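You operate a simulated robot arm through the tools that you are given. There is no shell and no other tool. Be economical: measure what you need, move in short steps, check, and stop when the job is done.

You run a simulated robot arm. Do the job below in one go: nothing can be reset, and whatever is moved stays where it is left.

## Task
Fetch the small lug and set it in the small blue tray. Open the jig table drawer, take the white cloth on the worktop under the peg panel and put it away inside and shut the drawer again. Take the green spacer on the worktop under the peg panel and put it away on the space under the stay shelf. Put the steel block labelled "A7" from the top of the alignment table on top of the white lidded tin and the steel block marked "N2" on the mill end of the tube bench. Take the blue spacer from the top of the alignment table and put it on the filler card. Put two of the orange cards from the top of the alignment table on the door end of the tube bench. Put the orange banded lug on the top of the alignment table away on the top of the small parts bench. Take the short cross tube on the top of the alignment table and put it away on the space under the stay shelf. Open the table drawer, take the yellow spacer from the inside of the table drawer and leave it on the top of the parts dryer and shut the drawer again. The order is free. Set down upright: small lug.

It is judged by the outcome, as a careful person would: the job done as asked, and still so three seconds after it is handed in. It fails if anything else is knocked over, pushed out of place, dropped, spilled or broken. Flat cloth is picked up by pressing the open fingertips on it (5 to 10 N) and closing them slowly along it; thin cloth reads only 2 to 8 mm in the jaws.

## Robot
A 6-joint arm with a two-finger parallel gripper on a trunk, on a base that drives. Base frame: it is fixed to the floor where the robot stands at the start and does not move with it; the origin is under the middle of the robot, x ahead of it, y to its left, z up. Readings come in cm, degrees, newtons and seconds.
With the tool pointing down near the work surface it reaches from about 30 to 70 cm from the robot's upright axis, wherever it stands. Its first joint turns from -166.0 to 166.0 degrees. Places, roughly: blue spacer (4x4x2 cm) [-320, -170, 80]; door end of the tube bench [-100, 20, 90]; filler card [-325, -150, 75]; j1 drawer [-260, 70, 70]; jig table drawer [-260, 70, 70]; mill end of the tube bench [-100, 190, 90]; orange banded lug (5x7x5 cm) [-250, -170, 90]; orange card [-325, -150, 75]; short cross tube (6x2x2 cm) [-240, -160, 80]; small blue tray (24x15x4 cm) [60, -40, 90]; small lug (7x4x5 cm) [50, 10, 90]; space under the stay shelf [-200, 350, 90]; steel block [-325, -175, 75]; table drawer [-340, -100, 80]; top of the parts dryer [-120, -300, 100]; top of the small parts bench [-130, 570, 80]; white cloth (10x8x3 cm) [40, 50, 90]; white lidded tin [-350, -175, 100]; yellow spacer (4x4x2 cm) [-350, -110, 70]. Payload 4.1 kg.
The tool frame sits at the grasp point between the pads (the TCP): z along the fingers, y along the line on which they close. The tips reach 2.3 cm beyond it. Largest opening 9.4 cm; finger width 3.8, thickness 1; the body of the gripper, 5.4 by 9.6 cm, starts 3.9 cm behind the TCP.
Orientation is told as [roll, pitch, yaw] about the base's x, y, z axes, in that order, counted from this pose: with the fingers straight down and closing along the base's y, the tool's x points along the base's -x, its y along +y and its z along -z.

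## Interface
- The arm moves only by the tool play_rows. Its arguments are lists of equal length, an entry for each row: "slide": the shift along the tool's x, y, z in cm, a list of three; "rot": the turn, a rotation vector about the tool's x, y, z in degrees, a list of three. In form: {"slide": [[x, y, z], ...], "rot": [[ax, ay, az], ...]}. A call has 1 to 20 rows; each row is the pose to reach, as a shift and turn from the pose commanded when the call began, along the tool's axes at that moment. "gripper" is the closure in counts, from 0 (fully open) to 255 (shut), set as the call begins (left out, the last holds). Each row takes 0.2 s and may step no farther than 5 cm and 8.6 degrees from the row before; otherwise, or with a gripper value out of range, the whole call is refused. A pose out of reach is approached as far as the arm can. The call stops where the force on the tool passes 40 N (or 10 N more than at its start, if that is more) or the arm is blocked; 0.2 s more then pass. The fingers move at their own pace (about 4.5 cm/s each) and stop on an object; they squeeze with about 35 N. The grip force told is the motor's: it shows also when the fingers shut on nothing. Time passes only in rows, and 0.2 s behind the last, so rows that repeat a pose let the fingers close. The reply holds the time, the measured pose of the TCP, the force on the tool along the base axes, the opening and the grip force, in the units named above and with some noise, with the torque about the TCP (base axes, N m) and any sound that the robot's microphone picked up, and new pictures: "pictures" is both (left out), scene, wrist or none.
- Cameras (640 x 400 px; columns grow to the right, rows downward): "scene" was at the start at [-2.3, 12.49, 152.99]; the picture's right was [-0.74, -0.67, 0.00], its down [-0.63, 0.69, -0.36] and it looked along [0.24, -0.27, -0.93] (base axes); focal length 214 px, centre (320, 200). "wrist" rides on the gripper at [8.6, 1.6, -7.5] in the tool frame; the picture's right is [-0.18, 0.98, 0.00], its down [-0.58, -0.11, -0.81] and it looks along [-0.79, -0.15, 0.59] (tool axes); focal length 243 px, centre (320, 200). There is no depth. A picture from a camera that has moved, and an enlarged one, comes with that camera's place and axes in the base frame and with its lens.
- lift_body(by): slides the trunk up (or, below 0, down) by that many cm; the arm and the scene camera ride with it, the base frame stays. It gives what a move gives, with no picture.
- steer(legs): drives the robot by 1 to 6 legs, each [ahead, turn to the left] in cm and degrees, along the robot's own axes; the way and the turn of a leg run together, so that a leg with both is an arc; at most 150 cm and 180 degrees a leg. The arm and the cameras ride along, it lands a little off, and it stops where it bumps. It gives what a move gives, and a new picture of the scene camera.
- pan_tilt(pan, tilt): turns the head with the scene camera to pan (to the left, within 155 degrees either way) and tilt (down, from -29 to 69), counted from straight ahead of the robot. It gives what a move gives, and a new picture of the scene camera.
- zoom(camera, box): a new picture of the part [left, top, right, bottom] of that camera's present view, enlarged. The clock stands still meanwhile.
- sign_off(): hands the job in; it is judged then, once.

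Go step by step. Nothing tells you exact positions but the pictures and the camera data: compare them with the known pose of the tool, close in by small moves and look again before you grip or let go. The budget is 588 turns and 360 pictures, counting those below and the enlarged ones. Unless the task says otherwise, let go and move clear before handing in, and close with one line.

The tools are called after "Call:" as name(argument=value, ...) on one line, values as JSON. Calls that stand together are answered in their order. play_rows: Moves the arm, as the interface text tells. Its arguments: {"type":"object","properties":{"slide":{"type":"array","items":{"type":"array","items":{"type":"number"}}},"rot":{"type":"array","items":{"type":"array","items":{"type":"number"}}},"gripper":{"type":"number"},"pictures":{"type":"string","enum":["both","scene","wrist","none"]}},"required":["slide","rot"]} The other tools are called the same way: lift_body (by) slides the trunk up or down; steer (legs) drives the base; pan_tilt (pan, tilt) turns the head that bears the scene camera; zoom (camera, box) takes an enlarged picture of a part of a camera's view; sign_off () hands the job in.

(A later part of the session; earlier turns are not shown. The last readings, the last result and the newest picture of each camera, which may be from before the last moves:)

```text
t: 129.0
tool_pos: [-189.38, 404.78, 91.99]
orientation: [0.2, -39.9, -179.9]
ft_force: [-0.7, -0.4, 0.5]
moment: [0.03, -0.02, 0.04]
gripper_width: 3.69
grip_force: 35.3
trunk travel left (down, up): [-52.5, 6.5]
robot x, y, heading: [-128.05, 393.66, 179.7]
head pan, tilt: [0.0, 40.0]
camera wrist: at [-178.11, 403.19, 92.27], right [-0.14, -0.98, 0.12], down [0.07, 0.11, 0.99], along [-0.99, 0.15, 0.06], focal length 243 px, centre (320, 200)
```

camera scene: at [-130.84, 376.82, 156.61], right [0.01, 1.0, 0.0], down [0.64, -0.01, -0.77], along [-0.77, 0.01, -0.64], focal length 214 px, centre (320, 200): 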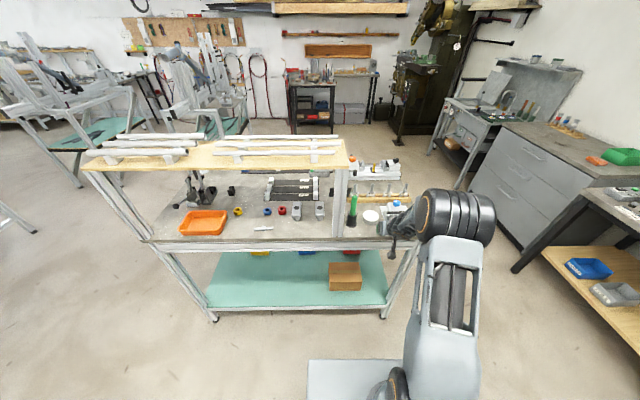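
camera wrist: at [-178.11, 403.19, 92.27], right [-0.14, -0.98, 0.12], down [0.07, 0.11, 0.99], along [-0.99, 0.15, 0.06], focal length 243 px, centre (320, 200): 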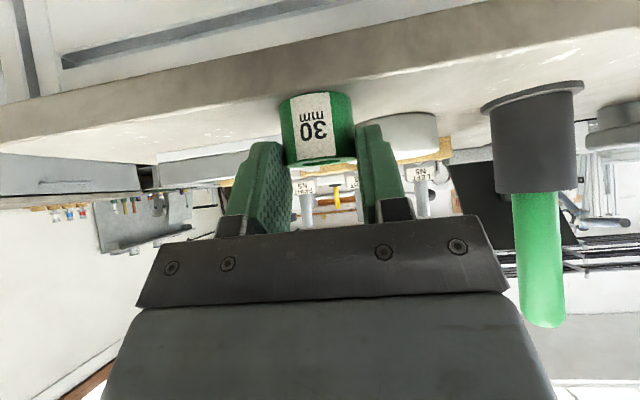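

Gripped. Lift, pull back out, and shift sideways past the post.

Call:
play_rows(slide=[[-1.93, 0, -2.3], [-3.86, 0, -4.6], [-0.03, 0, -7.8], [3.8, 0, -11], [6.87, 0, -13.6], [6.87, 4.7, -13.6], [6.87, 9.4, -13.6], [6.87, 14.1, -13.6], [6.87, 18.8, -13.6], [6.87, 23.5, -13.6], [6.87, 28.2, -13.6], [6.87, 33, -13.6], [6.87, 37.8, -13.6]], rot=[[0, 0, 0], [0, 0, 0], [0, 0, 0], [0, 0, 0], [0, 0, 0], [0, 0, 0], [0, 0, 0], [0, 0, 0], [0, 0, 0], [0, 0, 0], [0, 0, 0], [0, 0, 0], [0, 0, 0]], pictures="both")

```text
t: 131.8
tool_pos: [-175.36, 395.49, 98.27]
orientation: [0.3, -39.8, -180.0]
ft_force: [0.3, 0.0, 0.1]
moment: [0.0, -0.06, 0.02]
gripper_width: 3.68
grip_force: 35.1
out of reach, approached as far as the arm can: row 8, 9, 10, 11, 12, 13
trunk travel left (down, up): [-52.5, 6.5]
robot x, y, heading: [-128.37, 393.55, 179.8]
head pan, tilt: [0.0, 40.0]
camera scene: at [-130.83, 376.81, 156.6], right [0.01, 1.0, 0.0], down [0.64, -0.01, -0.77], along [-0.77, 0.01, -0.64], focal length 214 px, centre (320, 200)
camera wrist: at [-164.05, 393.92, 98.39], right [-0.14, -0.98, 0.12], down [0.07, 0.11, 0.99], along [-0.99, 0.14, 0.05], focal length 243 px, centre (320, 200)
```

scene: 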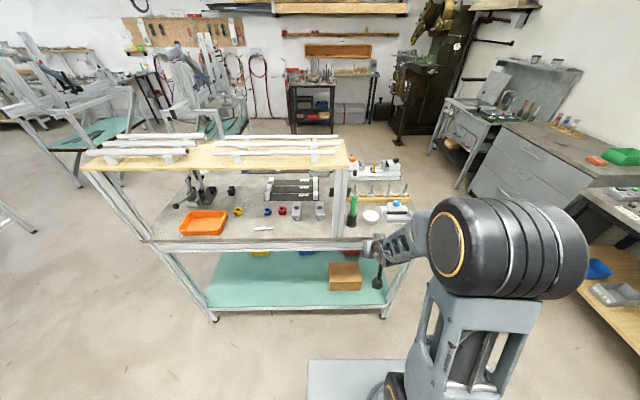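
wrist: 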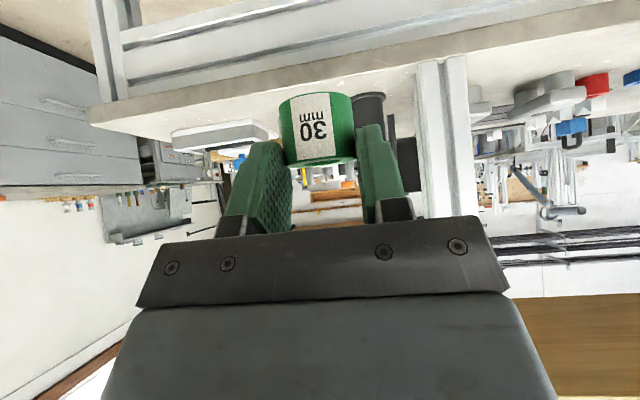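

Call:
steer(legs=[[-12, 0]])

Call:
play_rows(slide=[[-3, 0, 2.5], [-6, 3, 4], [-6.1, 7.8, 5.1], [-6.1, 12.6, 5.1], [-6.1, 17.4, 5.1], [-6.1, 22.2, 5.1], [-6.1, 27, 5.1]], rot=[[0, 0, 0], [0, 0, 0], [0, 0, 0], [0, 0, 0], [0, 0, 0], [0, 0, 0], [0, 0, 0]], pictures="wrist")

```text
t: 133.1
tool_pos: [-163.17, 395.54, 98.1]
orientation: [0.4, -40.0, -179.9]
ft_force: [0.3, 0.6, 0.2]
moment: [0.01, 0.02, 0.0]
gripper_width: 3.68
grip_force: 35.1
trunk travel left (down, up): [-52.5, 6.5]
robot x, y, heading: [-115.74, 393.16, 179.5]
head pan, tilt: [0.0, 40.0]
camera scene: at [-118.63, 376.69, 156.61], right [0.01, 1.0, 0.0], down [0.64, -0.01, -0.77], along [-0.77, 0.01, -0.64], focal length 214 px, centre (320, 200)
```

scene: 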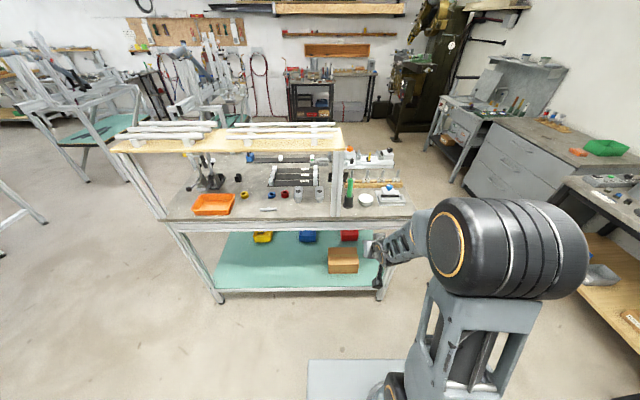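

```text
t: 134.7
tool_pos: [-171.65, 368.52, 98.16]
orientation: [-2.5, -39.8, -176.1]
ft_force: [0.7, -2.3, -0.3]
moment: [0.01, 0.0, -0.17]
gripper_width: 3.68
grip_force: 34.9
out of reach, approached as far as the arm can: row 2, 3, 4, 5, 6
trunk travel left (down, up): [-52.5, 6.5]
robot x, y, heading: [-115.75, 392.82, 179.5]
head pan, tilt: [0.0, 40.0]
camera wrist: at [-160.18, 367.28, 98.41], right [-0.1, -0.99, 0.09], down [0.07, 0.08, 0.99], along [-0.99, 0.11, 0.06], focal length 243 px, centre (320, 200)
```

wrist: 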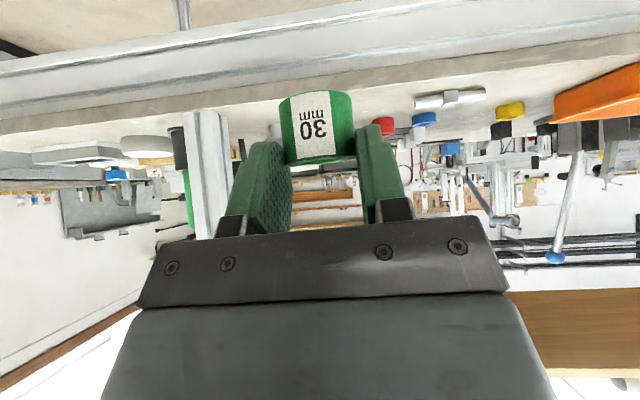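

Call:
play_rows(slide=[[0, 0, 0], [0, 0, 0]], rot=[[0, 0, 0], [0, 0, 0]], pictures="none")

```text
t: 135.3
tool_pos: [-171.7, 368.87, 98.23]
orientation: [0.2, -39.9, -180.0]
ft_force: [0.0, -0.6, -0.2]
moment: [0.03, 0.0, -0.03]
gripper_width: 3.69
grip_force: 34.3
trunk travel left (down, up): [-52.5, 6.5]
robot x, y, heading: [-116.09, 393.54, 179.4]
head pan, tilt: [0.0, 40.0]
```

Call:
play_rows(slide=[[-3.1, 0.2, 2.6], [-6.2, 0.4, 5.2], [-9.3, 0.6, 7.8], [-12.4, 0.8, 10.4], [-15.5, 0.9, 13]], rot=[[0, 0, 0], [0, 0, 0], [0, 0, 0], [0, 0, 0], [0, 0, 0]], pictures="both")

Call:
zoom(camera="scene", box=[220, 130, 380, 230])

```text
t: 136.5
tool_pos: [-191.49, 367.54, 98.05]
orientation: [0.3, -39.8, -180.0]
ft_force: [-0.3, 0.1, -0.5]
moment: [-0.01, -0.03, 0.01]
gripper_width: 3.7
grip_force: 34.7
trunk travel left (down, up): [-52.5, 6.5]
robot x, y, heading: [-115.76, 393.46, 179.3]
head pan, tilt: [0.0, 40.0]
camera scene: at [-118.76, 376.67, 156.6], right [0.01, 1.0, 0.0], down [0.64, -0.01, -0.77], along [-0.77, 0.01, -0.64], focal length 214 px, centre (320, 200)
camera wrist: at [-180.14, 365.96, 98.34], right [-0.14, -0.98, 0.12], down [0.07, 0.11, 0.99], along [-0.99, 0.15, 0.05], focal length 243 px, centre (320, 200)
```

scene: 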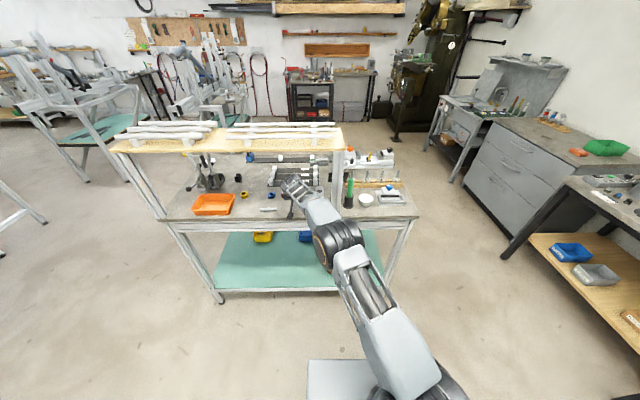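
wrist: 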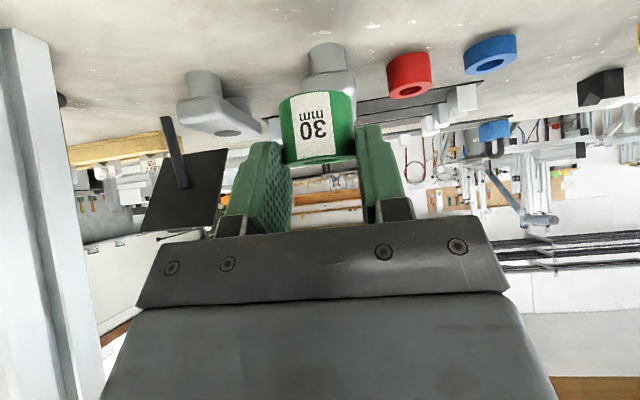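

```text
4.00 times, centred on (300, 180) of scene
camera zoom: at [-118.76, 376.67, 156.6], right [0.01, 1.0, 0.0], down [0.64, -0.01, -0.77], along [-0.77, 0.01, -0.64], focal length 858 px, centre (400, 280)
```

zoom: 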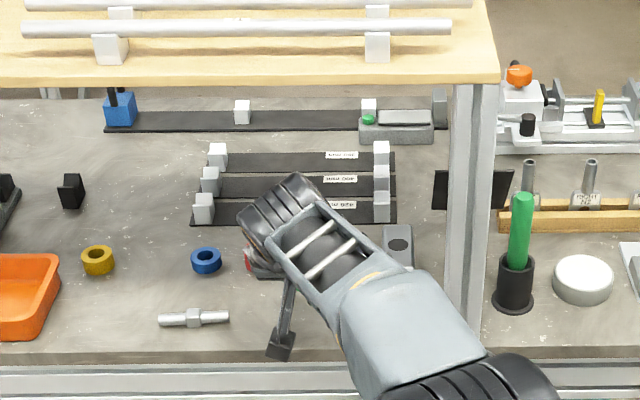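

Clear of the clamps behind by ~2.5 cm. Lowering to the table.

Call:
play_rows(slide=[[1.6, 0, 1.9], [3.2, 0, 3.83], [3.54, 0, 4.21], [3.7, 0, 4.4], [3.86, 0, 4.6]], rot=[[0, 0, 0], [0, 0, 0], [0, 0, 0], [0, 0, 0], [0, 0, 0]], pictures="none")

Call:
play_rows(slide=[[0.06, 0, 0.08], [0.13, 0, 0.15], [0.19, 0, 0.23], [0.26, 0, 0.31]], rot=[[0, 0, 0], [0, 0, 0], [0, 0, 0], [0, 0, 0]], pictures="wrist")

```text
t: 137.7
tool_pos: [-191.5, 367.31, 92.1]
orientation: [0.3, -39.9, -180.0]
ft_force: [-1.0, -0.2, 0.3]
moment: [-0.01, -0.01, 0.02]
gripper_width: 3.66
grip_force: 34.7
trunk travel left (down, up): [-52.5, 6.5]
robot x, y, heading: [-115.89, 393.35, 179.5]
head pan, tilt: [0.0, 40.0]
```

```text
t: 138.7
tool_pos: [-191.29, 367.52, 92.09]
orientation: [0.4, -40.3, 180.0]
ft_force: [-3.3, -0.3, 11.7]
moment: [0.12, 0.33, 0.1]
gripper_width: 3.67
grip_force: 35.0
trunk travel left (down, up): [-52.5, 6.5]
robot x, y, heading: [-116.44, 392.97, 179.4]
head pan, tilt: [0.0, 40.0]
camera wrist: at [-179.97, 365.89, 92.3], right [-0.14, -0.98, 0.12], down [0.08, 0.11, 0.99], along [-0.99, 0.14, 0.06], focal length 243 px, centre (320, 200)
```

wrist: 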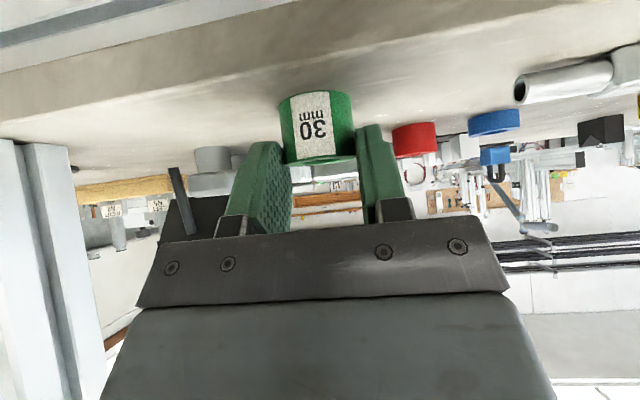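

Contact. Opening part-way, then backing straight out.

Call:
play_rows(slide=[[-0.06, 0, -0.08], [-0.06, 0, -0.08], [-0.06, 0, -0.08], [-0.06, 0, -0.08]], rot=[[0, 0, 0], [0, 0, 0], [0, 0, 0], [0, 0, 0]], gripper=90, pictures="none")

Call:
play_rows(slide=[[0, 0, -3], [0, 0, -7], [2, 0, -11], [6, 0, -14], [10, 0, -17]], rot=[[0, 0, 0], [0, 0, 0], [0, 0, 0], [0, 0, 0], [0, 0, 0]], pictures="both")

Call:
zoom(camera="scene", box=[220, 130, 380, 230])

```text
t: 139.7
tool_pos: [-191.2, 367.56, 92.0]
orientation: [0.3, -39.9, -179.9]
ft_force: [-0.3, -0.1, -0.7]
moment: [0.02, 0.02, 0.0]
gripper_width: 6.07
grip_force: 0.0
trunk travel left (down, up): [-52.5, 6.5]
robot x, y, heading: [-115.99, 393.21, 179.4]
head pan, tilt: [0.0, 40.0]
```

```text
t: 140.9
tool_pos: [-172.43, 367.25, 98.67]
orientation: [0.3, -39.9, -179.9]
ft_force: [-0.2, 0.4, -1.0]
moment: [-0.01, 0.0, 0.0]
gripper_width: 6.1
grip_force: 0.0
trunk travel left (down, up): [-52.5, 6.5]
robot x, y, heading: [-115.58, 393.24, 179.3]
head pan, tilt: [0.0, 40.0]
camera scene: at [-118.65, 376.69, 156.6], right [0.01, 1.0, 0.0], down [0.64, -0.01, -0.77], along [-0.77, 0.01, -0.64], focal length 214 px, centre (320, 200)
camera wrist: at [-161.1, 365.79, 98.83], right [-0.14, -0.98, 0.12], down [0.07, 0.11, 0.99], along [-0.99, 0.14, 0.06], focal length 243 px, centre (320, 200)
```

scene: 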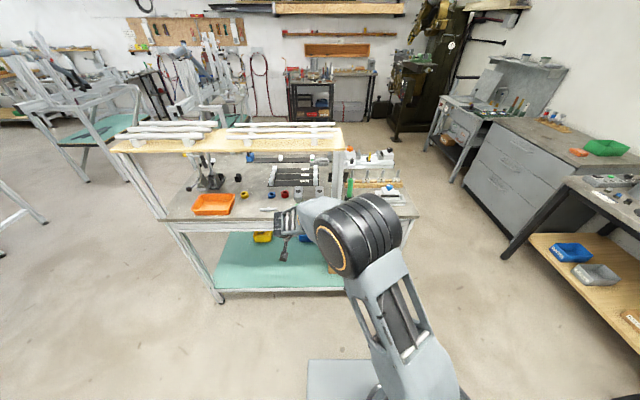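
wrist: 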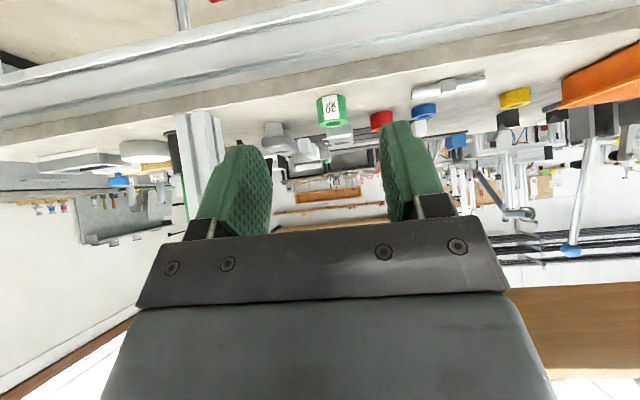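

```text
4.00 times, centred on (300, 180) of scene
camera zoom: at [-118.65, 376.69, 156.6], right [0.01, 1.0, 0.0], down [0.64, -0.01, -0.77], along [-0.77, 0.01, -0.64], focal length 858 px, centre (400, 280)
```

zoom: 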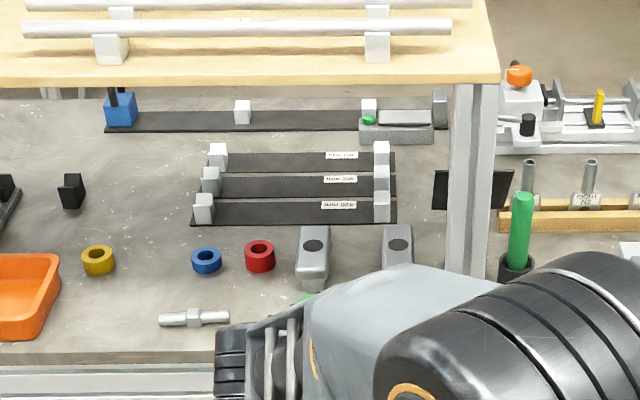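

Green spacer is set under the stay shelf. I'll return the hand to vertical, back away, and look toward the jig table.

Call:
play_rows(slide=[[0, 0, -1], [0, 0, -3], [0, 0, -5], [0, 0, -6], [0, 0, -7]], rot=[[0, 8, 0], [0, 16, 0], [0, 24, 0], [0, 32, 0], [0, 40, 0]], gripper=0, pictures="none")

Call:
steer(legs=[[-20, 0], [0, 90]])

Call:
pan_tilt(pan=-15, tilt=20)

```text
t: 142.1
tool_pos: [-166.24, 367.64, 100.52]
orientation: [-5.0, -13.7, -179.6]
ft_force: [1.1, 0.1, 0.4]
moment: [-0.02, -0.01, -0.03]
gripper_width: 9.4
grip_force: 0.1
out of reach, approached as far as the arm can: row 3, 4, 5
trunk travel left (down, up): [-52.5, 6.5]
robot x, y, heading: [-116.08, 393.34, 179.5]
head pan, tilt: [0.0, 40.0]
```

```text
t: 147.5
tool_pos: [-69.41, 343.0, 100.7]
orientation: [-5.1, -13.7, -88.8]
ft_force: [0.0, 1.2, -0.6]
moment: [0.0, -0.01, 0.0]
gripper_width: 9.4
grip_force: 0.2
trunk travel left (down, up): [-52.5, 6.5]
robot x, y, heading: [-96.16, 393.52, -89.8]
head pan, tilt: [0.0, 40.0]
camera scene: at [-79.3, 390.61, 156.6], right [-1.0, 0.0, 0.0], down [0.0, 0.64, -0.77], along [0.0, -0.77, -0.64], focal length 214 px, centre (320, 200)
```

scene: 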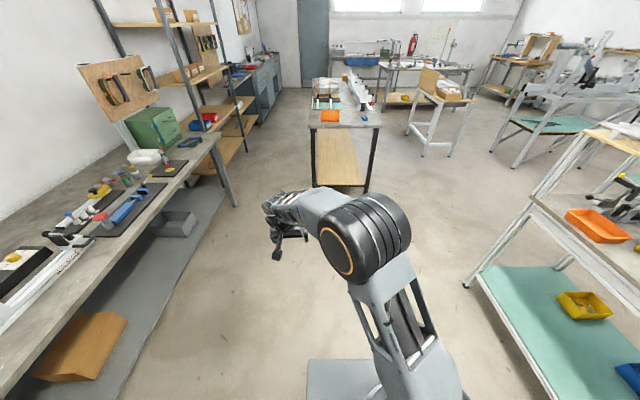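

```text
t: 148.3
tool_pos: [-69.4, 343.04, 100.6]
orientation: [-5.0, -13.7, -88.8]
ft_force: [0.3, 0.0, 0.2]
moment: [0.06, -0.01, 0.0]
gripper_width: 9.39
grip_force: 0.1
trunk travel left (down, up): [-52.5, 6.5]
robot x, y, heading: [-95.8, 393.1, -89.9]
head pan, tilt: [-15.0, 20.0]
camera scene: at [-81.71, 390.1, 159.74], right [-0.97, 0.26, 0.0], down [0.09, 0.33, -0.94], along [-0.24, -0.91, -0.34], focal length 214 px, centre (320, 200)
```

scene: 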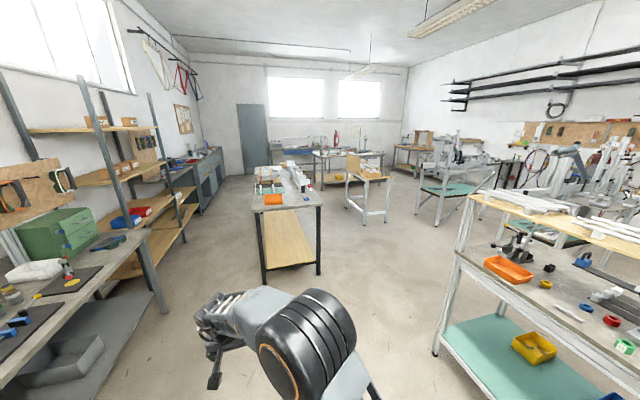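

Call:
play_rows(slide=[[0, 0, -2], [0, 0, -4], [0, 0, -6], [0, 0, -8]], rot=[[-1, 3.5, 0], [-2.5, 7, 0], [-4, 10.5, 0], [-5, 13.7, 0]], pictures="none")

```text
t: 149.3
tool_pos: [-70.15, 346.82, 104.56]
orientation: [-9.1, -10.2, -88.7]
ft_force: [0.6, -0.1, 0.5]
moment: [0.0, -0.02, 0.02]
gripper_width: 9.4
grip_force: 0.1
out of reach, approached as far as the arm can: row 1, 2, 3, 4
trunk travel left (down, up): [-52.5, 6.5]
robot x, y, heading: [-95.88, 393.41, -89.9]
head pan, tilt: [-15.0, 20.0]
```

Call:
play_rows(slide=[[-4, 0, 0], [-8, 0, 0], [-12, 0, 0]], rot=[[0, 0, 0], [0, 0, 0], [0, 0, 0]], pictures="none")

Call:
play_rows(slide=[[0, 0, 0], [0, 0, 0], [0, 0, 0]], rot=[[-3, 3, 0], [-6, 6, 0], [-9, 10, 0]], pictures="none")

```text
t: 150.2
tool_pos: [-69.9, 335.26, 106.25]
orientation: [-10.8, -11.2, -88.4]
ft_force: [-0.6, -0.6, 0.1]
moment: [0.01, 0.01, -0.03]
gripper_width: 9.41
grip_force: 0.0
out of reach, approached as far as the arm can: row 2, 3
trunk travel left (down, up): [-52.5, 6.5]
robot x, y, heading: [-95.54, 393.15, -89.8]
head pan, tilt: [-15.0, 20.0]
```

```text
t: 150.9
tool_pos: [-69.97, 335.31, 106.42]
orientation: [-10.9, -11.3, -88.4]
ft_force: [-0.2, 0.5, 0.3]
moment: [0.02, 0.04, -0.01]
gripper_width: 9.39
grip_force: 0.1
out of reach, approached as far as the arm can: row 1, 2, 3
trunk travel left (down, up): [-52.5, 6.5]
robot x, y, heading: [-95.81, 393.05, -89.9]
head pan, tilt: [-15.0, 20.0]
```

Call:
play_rows(slide=[[0, -4, 0], [0, -8, 0], [0, -12, 0], [0, -16, 0], [0, -20, 0], [0, -24, 0]], rot=[[0, 0, 0], [0, 0, 0], [0, 0, 0], [0, 0, 0], [0, 0, 0], [0, 0, 0]], pictures="none")

Call:
play_rows(slide=[[0, 0, 0], [0, 0, 0], [0, 0, 0]], rot=[[-4, 4, 0], [-8, 8, 0], [-11, 11, 0]], pictures="scene")

```text
t: 152.3
tool_pos: [-93.14, 336.08, 110.37]
orientation: [-12.3, -11.9, -88.3]
ft_force: [-0.3, 0.0, -0.3]
moment: [-0.01, -0.01, 0.0]
gripper_width: 9.42
grip_force: 0.0
out of reach, approached as far as the arm can: row 5, 6
trunk travel left (down, up): [-52.5, 6.5]
robot x, y, heading: [-96.12, 393.15, -90.0]
head pan, tilt: [-15.0, 20.0]
```

```text
t: 153.2
tool_pos: [-93.02, 336.14, 110.33]
orientation: [-12.4, -11.7, -88.3]
ft_force: [0.7, 0.1, 0.5]
moment: [-0.01, 0.04, 0.02]
gripper_width: 9.4
grip_force: 0.1
out of reach, approached as far as the arm can: row 1, 2, 3
trunk travel left (down, up): [-52.5, 6.5]
robot x, y, heading: [-95.96, 393.05, -89.6]
head pan, tilt: [-15.0, 20.0]
camera scene: at [-81.72, 390.1, 159.74], right [-0.97, 0.26, 0.0], down [0.09, 0.33, -0.94], along [-0.24, -0.91, -0.34], focal length 214 px, centre (320, 200)
```

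scene: 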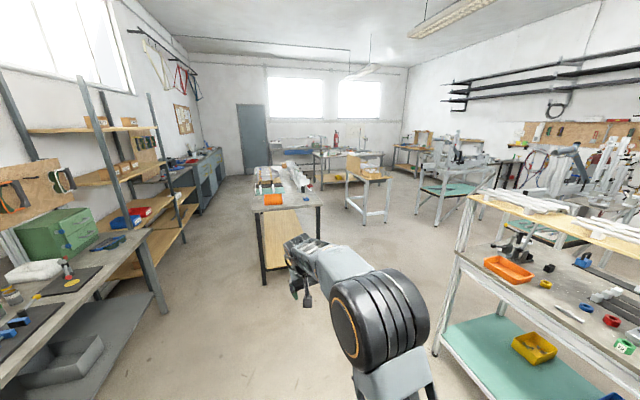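

Call:
play_rows(slide=[[0, 0, 0], [0, 0, 0], [0, 0, 0], [0, 0, 0]], rot=[[0, 0, -8], [0, 0, -16], [0, 0, -24], [0, 0, -32]], pictures="none")

Call:
play_rows(slide=[[0, 0, 0], [0, 0, 0], [0, 0, 0], [0, 0, 0], [0, 0, 0], [0, 0, 0], [0, 0, 0], [0, 0, 0]], rot=[[0, 0, 8], [0, 0, 16], [0, 0, 24], [0, 0, 32], [0, 0, 40], [0, 0, 48], [0, 0, 56], [0, 0, 64]], pictures="none")

```text
t: 154.2
tool_pos: [-85.96, 341.43, 104.2]
orientation: [-20.3, -5.4, -60.5]
ft_force: [0.4, -0.2, 0.2]
moment: [-0.02, -0.01, 0.01]
gripper_width: 9.4
grip_force: 0.2
out of reach, approached as far as the arm can: row 2, 3, 4
trunk travel left (down, up): [-52.5, 6.5]
robot x, y, heading: [-95.99, 392.91, -90.0]
head pan, tilt: [-15.0, 20.0]
```

```text
t: 155.9
tool_pos: [-85.81, 341.42, 104.26]
orientation: [-4.1, -20.6, -125.0]
ft_force: [-0.7, 0.2, -0.2]
moment: [-0.03, 0.0, 0.0]
gripper_width: 9.39
grip_force: 0.0
trunk travel left (down, up): [-52.5, 6.5]
robot x, y, heading: [-95.72, 392.86, -89.9]
head pan, tilt: [-15.0, 20.0]
```

Call:
play_rows(slide=[[0, 0, 0], [0, 0, 0], [0, 0, 0]], rot=[[-1.5, 7, 0], [-3, 14, 0], [-4, 20.6, 0]], pictures="none")

```text
t: 156.8
tool_pos: [-85.83, 341.47, 104.07]
orientation: [-2.6, -13.7, -125.3]
ft_force: [-0.1, -1.0, 0.7]
moment: [0.01, -0.03, -0.02]
gripper_width: 9.39
grip_force: 0.0
out of reach, approached as far as the arm can: row 2, 3
trunk travel left (down, up): [-52.5, 6.5]
robot x, y, heading: [-96.06, 393.01, -89.9]
head pan, tilt: [-15.0, 20.0]
```

Call:
pan_tilt(pan=-10, tilt=60)

```text
t: 157.8
tool_pos: [-85.92, 341.49, 104.12]
orientation: [-2.6, -13.7, -125.3]
ft_force: [0.1, 0.7, -0.1]
moment: [-0.05, -0.04, -0.01]
gripper_width: 9.38
grip_force: 0.1
trunk travel left (down, up): [-52.5, 6.5]
robot x, y, heading: [-95.92, 393.13, -89.9]
head pan, tilt: [-10.0, 60.0]
camera scene: at [-80.48, 392.53, 153.93], right [-0.98, 0.17, 0.0], down [0.15, 0.85, -0.5], along [-0.09, -0.49, -0.87], focal length 214 px, centre (320, 200)
```

scene: 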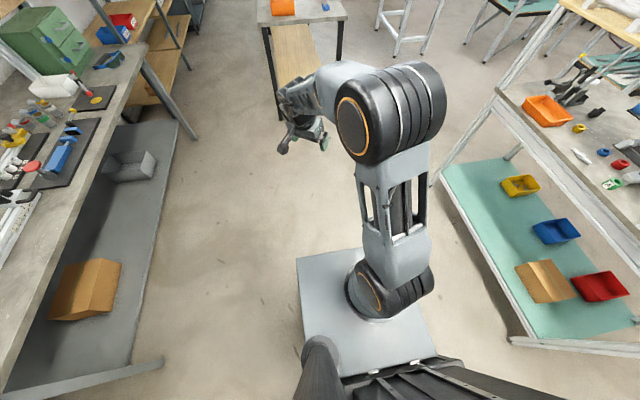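

The arm seems to have flipped to an elbow-low posture. I'll try extending it straight out and come back elbow-up.

Call:
play_rows(slide=[[-3.7, 2.6, -1], [-7.4, 5.2, -2], [-11.1, 7.8, -3], [-14.8, 10.4, -4], [-18.5, 13, -5], [-22.2, 15.6, -6], [-25.9, 18.2, -7], [-29.6, 20.8, -8], [-33.3, 23.4, -9]], rot=[[0, 0, 0], [0, 0, 0], [0, 0, 0], [0, 0, 0], [0, 0, 0], [0, 0, 0], [0, 0, 0], [0, 0, 0], [0, 0, 0]], pictures="scene")

```text
t: 159.8
tool_pos: [-85.01, 323.46, 112.3]
orientation: [-5.0, -16.9, -125.1]
ft_force: [0.2, 0.6, 0.4]
moment: [-0.01, 0.01, 0.0]
gripper_width: 9.37
grip_force: 0.0
out of reach, approached as far as the arm can: row 1, 2, 3, 4, 5, 6, 7, 8, 9
trunk travel left (down, up): [-52.5, 6.5]
robot x, y, heading: [-96.2, 392.95, -89.8]
head pan, tilt: [-10.0, 60.0]
camera scene: at [-80.47, 392.53, 153.93], right [-0.99, 0.17, 0.0], down [0.15, 0.85, -0.5], along [-0.09, -0.49, -0.87], focal length 214 px, centre (320, 200)
```

scene: 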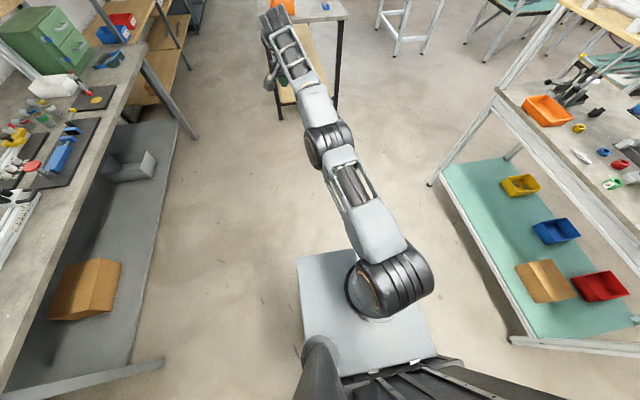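

Call:
play_rows(slide=[[0, 0, 0], [0, 0, 0], [0, 0, 0], [0, 0, 0], [0, 0, 0], [0, 0, 0], [0, 0, 0]], rot=[[-4.6, -6.5, 0], [-9.2, -13, 0], [-13.8, -19.5, 0], [-18.4, -26, 0], [-23, -32.5, 0], [-27.6, -39, 0], [-32, -45.5, 0]], pictures="scene")

```text
t: 161.4
tool_pos: [-84.72, 324.29, 112.72]
orientation: [40.1, -60.0, -141.8]
ft_force: [-0.7, -0.6, 0.5]
moment: [-0.06, -0.01, -0.06]
gripper_width: 9.39
grip_force: 0.0
out of reach, approached as far as the arm can: row 1, 2, 3, 4
trunk travel left (down, up): [-52.5, 6.5]
robot x, y, heading: [-95.73, 392.87, -90.0]
head pan, tilt: [-10.0, 60.0]
camera scene: at [-80.45, 392.48, 153.93], right [-0.99, 0.17, 0.0], down [0.15, 0.85, -0.5], along [-0.09, -0.49, -0.87], focal length 214 px, centre (320, 200)
```

scene: 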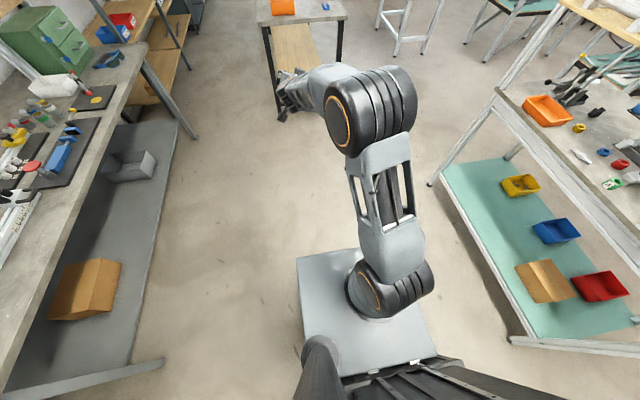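

The elbow is back up. Aligning the hand's roll, then swinging it down toward vertical.

Call:
play_rows(slide=[[0, 0, 0], [0, 0, 0], [0, 0, 0]], rot=[[0, 0, -8], [0, 0, -16], [0, 0, -23]], pictures="none")

Call:
play_rows(slide=[[0, 0, 0], [0, 0, 0], [0, 0, 0], [0, 0, 0], [0, 0, 0], [0, 0, 0], [0, 0, 0], [0, 0, 0]], rot=[[0, 8, 0], [0, 16, 0], [0, 24, 0], [0, 32, 0], [0, 40, 0], [0, 48, 0], [0, 56, 0], [0, 64, 0]], pictures="scene")

```text
t: 162.2
tool_pos: [-84.82, 324.2, 112.66]
orientation: [-6.7, -67.4, -90.6]
ft_force: [-0.2, 0.0, 0.3]
moment: [0.01, -0.01, -0.01]
gripper_width: 9.39
grip_force: 0.1
trunk travel left (down, up): [-52.5, 6.5]
robot x, y, heading: [-95.87, 393.17, -89.7]
head pan, tilt: [-10.0, 60.0]
```

```text
t: 164.0
tool_pos: [-83.84, 325.61, 111.92]
orientation: [-13.2, -10.5, -96.0]
ft_force: [0.2, 0.5, -0.2]
moment: [-0.04, -0.04, -0.01]
gripper_width: 9.42
grip_force: 0.0
out of reach, approached as far as the arm can: row 5, 6, 7, 8
trunk travel left (down, up): [-52.5, 6.5]
robot x, y, heading: [-95.89, 392.6, -89.9]
head pan, tilt: [-10.0, 60.0]
camera scene: at [-80.48, 392.53, 153.93], right [-0.98, 0.17, 0.0], down [0.15, 0.85, -0.5], along [-0.09, -0.49, -0.87], focal length 214 px, centre (320, 200)
```

scene: 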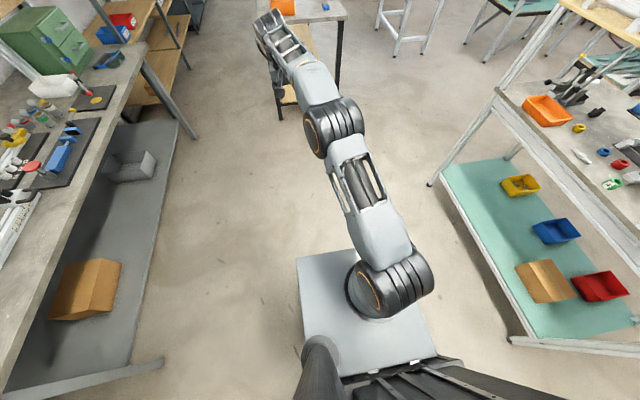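

Call:
play_rows(slide=[[0, 0, 0], [0, 0, 0], [0, 0, 0], [0, 0, 0], [0, 0, 0], [0, 0, 0], [0, 0, 0], [0, 0, 0], [0, 0, 0], [0, 0, 0]], rot=[[0, 0, 8], [0, 0, 16], [0, 0, 24], [0, 0, 32], [0, 0, 40], [0, 0, 48], [0, 0, 56], [0, 0, 64], [0, 0, 72], [0, 0, 80]], pictures="scene")

```text
t: 166.2
tool_pos: [-83.59, 325.72, 111.86]
orientation: [8.5, -14.6, -178.4]
ft_force: [0.1, -1.0, -0.8]
moment: [-0.01, 0.0, -0.01]
gripper_width: 9.4
grip_force: 0.0
trunk travel left (down, up): [-52.5, 6.5]
robot x, y, heading: [-96.34, 392.89, -90.0]
head pan, tilt: [-10.0, 60.0]
camera scene: at [-80.47, 392.53, 153.93], right [-0.99, 0.17, 0.0], down [0.15, 0.85, -0.5], along [-0.09, -0.49, -0.87], focal length 214 px, centre (320, 200)
```

scene: 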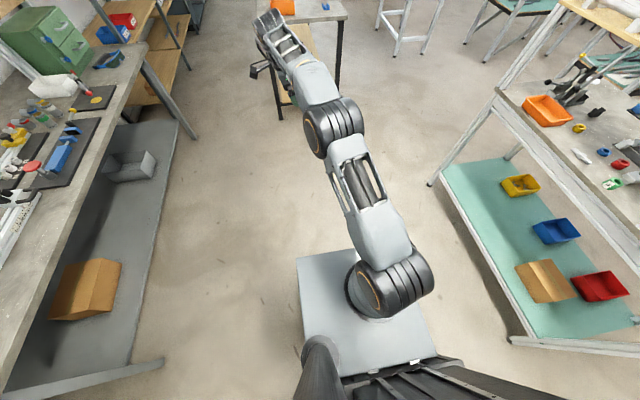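

Call:
play_rows(slide=[[0, 0, 0], [0, 0, 0], [0, 0, 0], [0, 0, 0]], rot=[[3, 5, 0], [6, 10, 0], [8.5, 14.6, 0], [8.5, 14.6, 0]], pictures="scene")

```text
t: 167.2
tool_pos: [-83.57, 325.63, 111.93]
orientation: [8.4, -14.6, -178.3]
ft_force: [0.0, 0.5, -0.2]
moment: [-0.01, 0.0, -0.01]
gripper_width: 9.37
grip_force: 0.1
out of reach, approached as far as the arm can: row 1, 2, 3, 4
trunk travel left (down, up): [-52.5, 6.5]
robot x, y, heading: [-96.04, 393.52, -89.9]
head pan, tilt: [-10.0, 60.0]
camera scene: at [-80.47, 392.53, 153.93], right [-0.99, 0.17, 0.0], down [0.15, 0.85, -0.5], along [-0.09, -0.49, -0.87], focal length 214 px, centre (320, 200)
```

scene: 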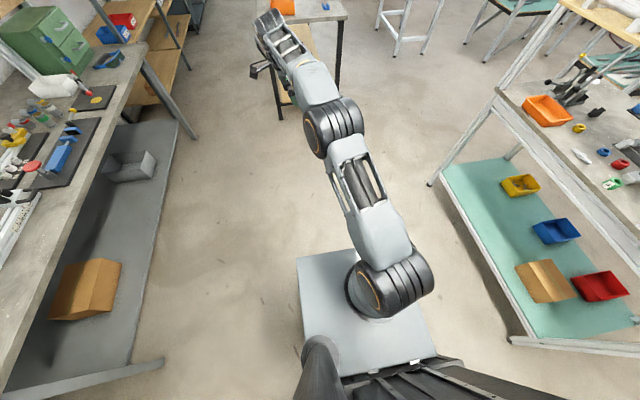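

The wrist is in the wrong branch; I'll unwind it through a sideways-pointing pose in this open space.

Call:
play_rows(slide=[[0, 0, 0], [0, 0, 0], [0, 0, 0], [0, 0, 0], [0, 0, 0], [0, 0, 0], [0, 0, 0], [0, 0, 0], [0, 0, 0], [0, 0, 0], [0, 0, 0], [0, 0, 0], [0, 0, 0]], rot=[[-0.6, 8, 0], [-1.2, 16, 0], [-1.8, 24, 0], [-2.4, 32, 0], [-3, 40, 0], [-3.6, 48, 0], [-4.2, 56, 0], [-4.8, 64, 0], [-5.4, 72, 0], [-6, 80, 0], [-6.6, 88, 0], [-7.2, 96, 0], [-7.7, 104, 0]], pictures="scene")

```text
t: 170.0
tool_pos: [-83.61, 325.71, 111.94]
orientation: [8.4, -14.5, -178.1]
ft_force: [0.0, 0.0, -0.1]
moment: [-0.04, 0.0, -0.04]
gripper_width: 9.37
grip_force: 0.1
out of reach, approached as far as the arm can: row 1, 2, 3, 4, 5, 6, 7, 8, 9, 10, 11, 12, 13
trunk travel left (down, up): [-52.5, 6.5]
robot x, y, heading: [-95.91, 393.16, -90.1]
head pan, tilt: [-10.0, 60.0]
camera scene: at [-80.47, 392.53, 153.93], right [-0.99, 0.17, 0.0], down [0.15, 0.85, -0.5], along [-0.09, -0.49, -0.87], focal length 214 px, centre (320, 200)
```

scene: 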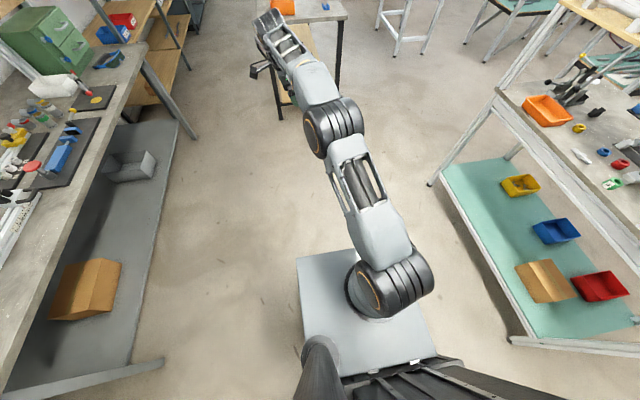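

Call:
play_rows(slide=[[0, 0, 0], [0, 0, 0], [0, 0, 0], [0, 0, 0], [0, 0, 0], [0, 0, 0]], rot=[[0, -8, 0], [0, -16, 0], [0, -24, 0], [0, -32, 0], [0, -40, 0], [0, -48, 0]], pictures="scene")

```text
t: 171.4
tool_pos: [-84.13, 326.78, 111.7]
orientation: [17.5, -61.7, 168.3]
ft_force: [-0.2, 0.1, -0.4]
moment: [-0.01, 0.0, -0.03]
gripper_width: 9.39
grip_force: 0.1
out of reach, approached as far as the arm can: row 4, 5, 6
trunk travel left (down, up): [-52.5, 6.5]
robot x, y, heading: [-95.72, 392.9, -89.9]
head pan, tilt: [-10.0, 60.0]
camera scene: at [-80.46, 392.53, 153.93], right [-0.99, 0.17, 0.0], down [0.15, 0.85, -0.5], along [-0.09, -0.49, -0.87], focal length 214 px, centre (320, 200)
```

scene: 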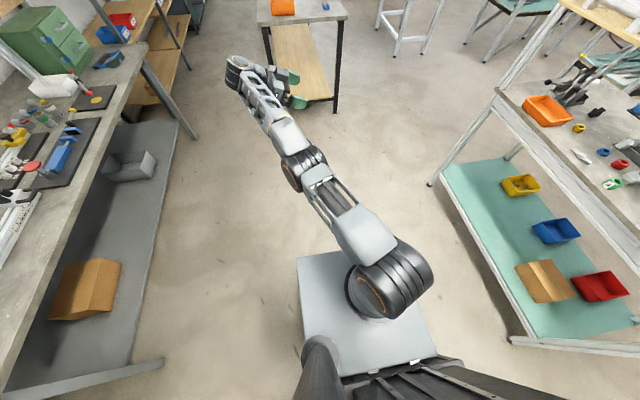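

Call:
play_rows(slide=[[0, 0, 0], [0, 0, 0], [0, 0, 0], [0, 0, 0], [0, 0, 0], [0, 0, 0], [0, 0, 0], [0, 0, 0], [0, 0, 0], [0, 0, 0], [0, 0, 0]], rot=[[-7.5, 0.7, 0], [-15, 1.4, 0], [-22.5, 2.1, 0], [-30, 2.9, 0], [-37.5, 3.6, 0], [-45, 4.4, 0], [-52.5, 5.1, 0], [-60, 5.8, 0], [-67.5, 6.6, 0], [-75, 7.3, 0], [-82.5, 8, 0]], pictures="scene")

```text
t: 173.8
tool_pos: [-82.32, 314.18, 78.1]
orientation: [89.1, -55.0, 178.2]
ft_force: [6.1, -2.2, 7.0]
moment: [0.42, 0.06, -0.28]
gripper_width: 9.4
grip_force: 0.1
out of reach, approached as far as the arm can: row 1, 2, 3, 4, 5, 6, 7, 8, 9, 10, 11
trunk travel left (down, up): [-52.5, 6.5]
robot x, y, heading: [-96.27, 393.4, -90.1]
head pan, tilt: [-10.0, 60.0]
camera scene: at [-80.66, 392.36, 153.97], right [-0.98, 0.17, 0.0], down [0.15, 0.85, -0.5], along [-0.09, -0.49, -0.87], focal length 214 px, centre (320, 200)
```

scene: 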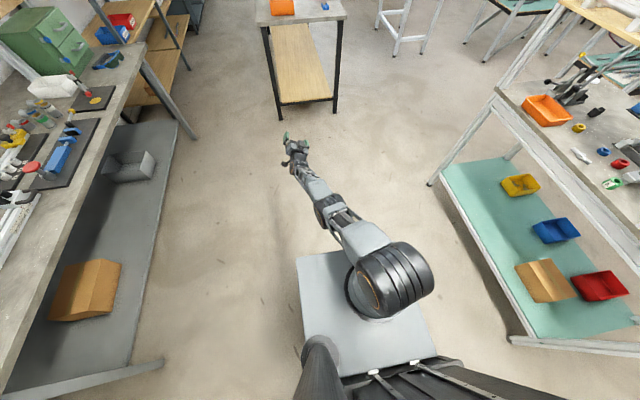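

Call:
play_rows(slide=[[-3.7, 2.6, 0], [-7.4, 5.2, 0], [-11.1, 7.8, 0], [-14.8, 10.4, 0], [-18.5, 13, 0], [-22.2, 15.6, 0], [-25.9, 18.2, 0], [-29.6, 20.8, 0], [-33.3, 23.4, 0], [-37, 26, 0], [-40.7, 28.6, 0]], rot=[[0, 0, 0], [0, 0, 0], [0, 0, 0], [0, 0, 0], [0, 0, 0], [0, 0, 0], [0, 0, 0], [0, 0, 0], [0, 0, 0], [0, 0, 0], [0, 0, 0]], pictures="scene")

```text
t: 176.2
tool_pos: [-80.83, 314.62, 77.85]
orientation: [90.2, -57.4, 180.1]
ft_force: [0.4, 0.0, -0.3]
moment: [0.02, 0.0, 0.03]
gripper_width: 9.4
grip_force: 0.2
out of reach, approached as far as the arm can: row 1, 2, 3, 4, 5, 6, 7, 8, 9, 10, 11
trunk travel left (down, up): [-52.5, 6.5]
robot x, y, heading: [-95.94, 393.11, -89.9]
head pan, tilt: [-10.0, 60.0]
camera scene: at [-80.47, 392.53, 153.93], right [-0.99, 0.17, 0.0], down [0.15, 0.85, -0.5], along [-0.09, -0.49, -0.87], focal length 214 px, centre (320, 200)
```

scene: 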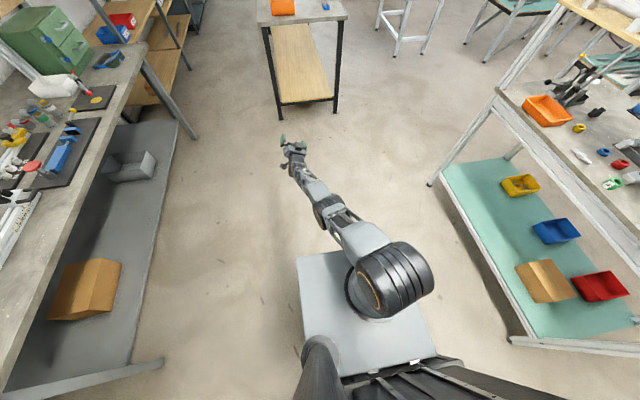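

Call:
play_rows(slide=[[0, 0, 0], [0, 0, 0], [0, 0, 0], [0, 0, 0]], rot=[[0, 0, -8.5], [0, 0, -17], [0, 0, -25.5], [0, 0, -34]], pictures="none")

```text
t: 177.2
tool_pos: [-80.72, 314.73, 77.8]
orientation: [-96.4, -88.5, 6.5]
ft_force: [-0.3, -0.1, -0.3]
moment: [0.02, 0.03, -0.02]
gripper_width: 9.41
grip_force: 0.0
trunk travel left (down, up): [-52.5, 6.5]
robot x, y, heading: [-95.9, 392.99, -90.1]
head pan, tilt: [-10.0, 60.0]
```

Call:
play_rows(slide=[[-4, 0, 0], [-8, 0, 0], [-12, 0, 0], [-16, 0, 0]], rot=[[0, 0, 0], [0, 0, 0], [0, 0, 0], [0, 0, 0]], pictures="none")

Call:
play_rows(slide=[[0, 0, -4], [0, 0, -8], [0, 0, -12], [0, 0, -16]], rot=[[0, 0, 0], [0, 0, 0], [0, 0, 0], [0, 0, 0]], pictures="scene")

```text
t: 178.2
tool_pos: [-80.18, 314.9, 77.77]
orientation: [-92.1, -88.8, 2.3]
ft_force: [-0.3, -0.2, -0.5]
moment: [0.01, 0.0, -0.03]
gripper_width: 9.4
grip_force: 0.1
out of reach, approached as far as the arm can: row 1, 2, 3, 4
trunk travel left (down, up): [-52.5, 6.5]
robot x, y, heading: [-95.8, 393.28, -89.7]
head pan, tilt: [-10.0, 60.0]
```

```text
t: 179.2
tool_pos: [-74.16, 316.99, 77.71]
orientation: [-90.3, -88.7, 0.4]
ft_force: [-0.3, -0.4, 0.1]
moment: [-0.02, 0.0, -0.02]
gripper_width: 9.41
grip_force: 0.1
out of reach, approached as far as the arm can: row 1, 2, 3, 4
trunk travel left (down, up): [-52.5, 6.5]
robot x, y, heading: [-96.25, 393.07, -89.8]
head pan, tilt: [-10.0, 60.0]
camera scene: at [-80.38, 392.58, 153.92], right [-0.99, 0.17, 0.0], down [0.15, 0.85, -0.5], along [-0.09, -0.49, -0.87], focal length 214 px, centre (320, 200)
```

scene: 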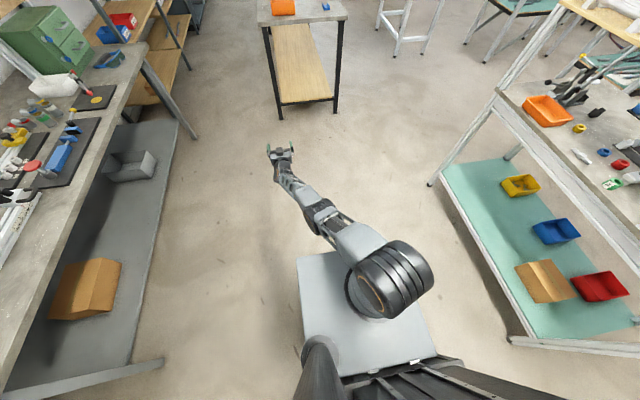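

Call:
play_rows(slide=[[-4.7, 0, 0.3], [-9.4, 0, 0.6], [-14.1, 0, 0.7], [-18.8, 0, 0.7], [-23.5, 0, 0.6], [-28.2, 0, 0.3], [-33, 0, 0], [-37, 0, -1]], rot=[[0, -4, 0], [0, -8, 0], [0, -12, 0], [0, -16, 0], [0, -20, 0], [0, -24, 0], [0, -28, 0], [0, -32, 0]], pictures="scene")

```text
t: 181.0
tool_pos: [-74.1, 319.52, 87.14]
orientation: [-177.6, -57.9, 88.0]
ft_force: [0.7, 0.5, -0.6]
moment: [-0.01, 0.03, 0.01]
gripper_width: 9.42
grip_force: 0.2
out of reach, approached as far as the arm can: row 1, 2, 3, 4, 5, 6, 7, 8
trunk travel left (down, up): [-52.5, 6.5]
robot x, y, heading: [-95.44, 393.05, -90.2]
head pan, tilt: [-10.0, 60.0]
camera scene: at [-80.47, 392.53, 153.93], right [-0.99, 0.17, 0.0], down [0.15, 0.85, -0.5], along [-0.09, -0.49, -0.87], focal length 214 px, centre (320, 200)
```

scene: 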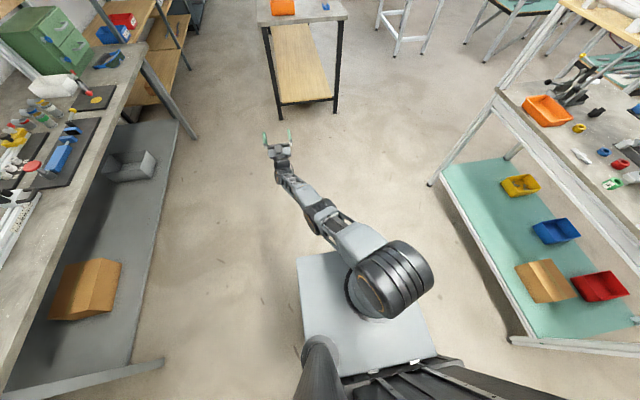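

Call:
play_rows(slide=[[2.2, 0, 3.6], [4.4, 0, 7.2], [6.6, 0, 10.8], [8.8, 0, 14.4], [10.6, 0, 17]], rot=[[0, 0, 0], [0, 0, 0], [0, 0, 0], [0, 0, 0], [0, 0, 0]], pictures="none")

Call:
play_rows(slide=[[-3, 0, 3], [-6, 0, 6], [-9, 0, 9], [-12, 0, 12], [-15, 0, 15], [-18, 0, 18]], rot=[[0, 0, 0], [0, 0, 0], [0, 0, 0], [0, 0, 0], [0, 0, 0], [0, 0, 0]], pictures="scene")

```text
t: 182.2
tool_pos: [-78.22, 314.55, 93.32]
orientation: [-177.6, -58.0, 88.1]
ft_force: [-0.7, 0.6, 0.6]
moment: [0.0, 0.0, -0.01]
gripper_width: 9.4
grip_force: 0.2
out of reach, approached as far as the arm can: row 1, 2, 3, 4, 5
trunk travel left (down, up): [-52.5, 6.5]
robot x, y, heading: [-95.92, 393.05, -89.6]
head pan, tilt: [-10.0, 60.0]
```

```text
t: 183.6
tool_pos: [-77.54, 309.63, 117.7]
orientation: [-177.5, -58.0, 87.9]
ft_force: [-1.2, -0.7, -0.9]
moment: [-0.01, 0.01, 0.0]
gripper_width: 9.39
grip_force: 0.1
out of reach, approached as far as the arm can: row 6
trunk travel left (down, up): [-52.5, 6.5]
robot x, y, heading: [-95.94, 393.69, -90.2]
head pan, tilt: [-10.0, 60.0]
camera scene: at [-80.5, 392.64, 153.93], right [-0.98, 0.17, 0.0], down [0.15, 0.85, -0.5], along [-0.09, -0.49, -0.87], focal length 214 px, centre (320, 200)
```

scene: 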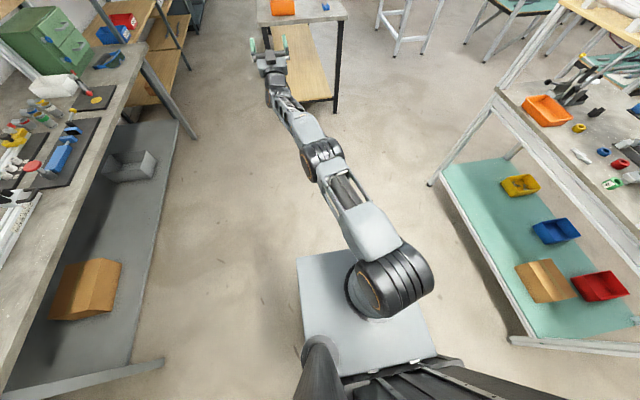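

Call:
play_rows(slide=[[-3.8, 0, 2.4], [-7.6, 0, 4.8], [-11.4, 0, 7.2], [-15.2, 0, 9.6], [-19, 0, 12], [-22.8, 0, 14.4]], rot=[[0, 0, 0], [0, 0, 0], [0, 0, 0], [0, 0, 0], [0, 0, 0], [0, 0, 0]], pictures="scene")

```text
t: 185.0
tool_pos: [-76.99, 313.05, 139.83]
orientation: [-177.4, -58.0, 88.0]
ft_force: [0.7, -0.9, -0.1]
moment: [-0.02, 0.0, 0.02]
gripper_width: 9.38
grip_force: 0.1
out of reach, approached as far as the arm can: row 3, 4, 5, 6
trunk travel left (down, up): [-52.5, 6.5]
robot x, y, heading: [-95.56, 393.14, -89.8]
head pan, tilt: [-10.0, 60.0]
camera scene: at [-80.46, 392.47, 153.92], right [-0.99, 0.17, 0.0], down [0.15, 0.85, -0.5], along [-0.09, -0.49, -0.87], focal length 214 px, centre (320, 200)
```

scene: 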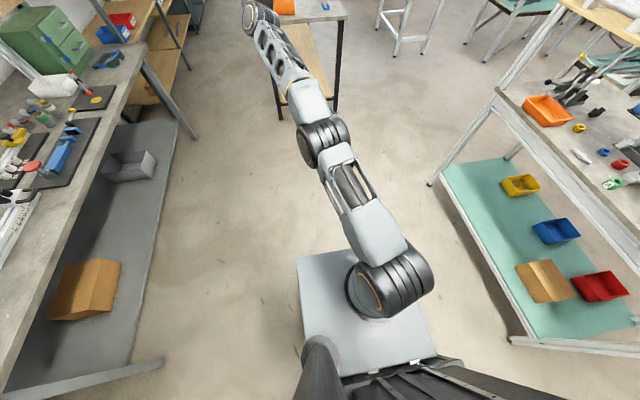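

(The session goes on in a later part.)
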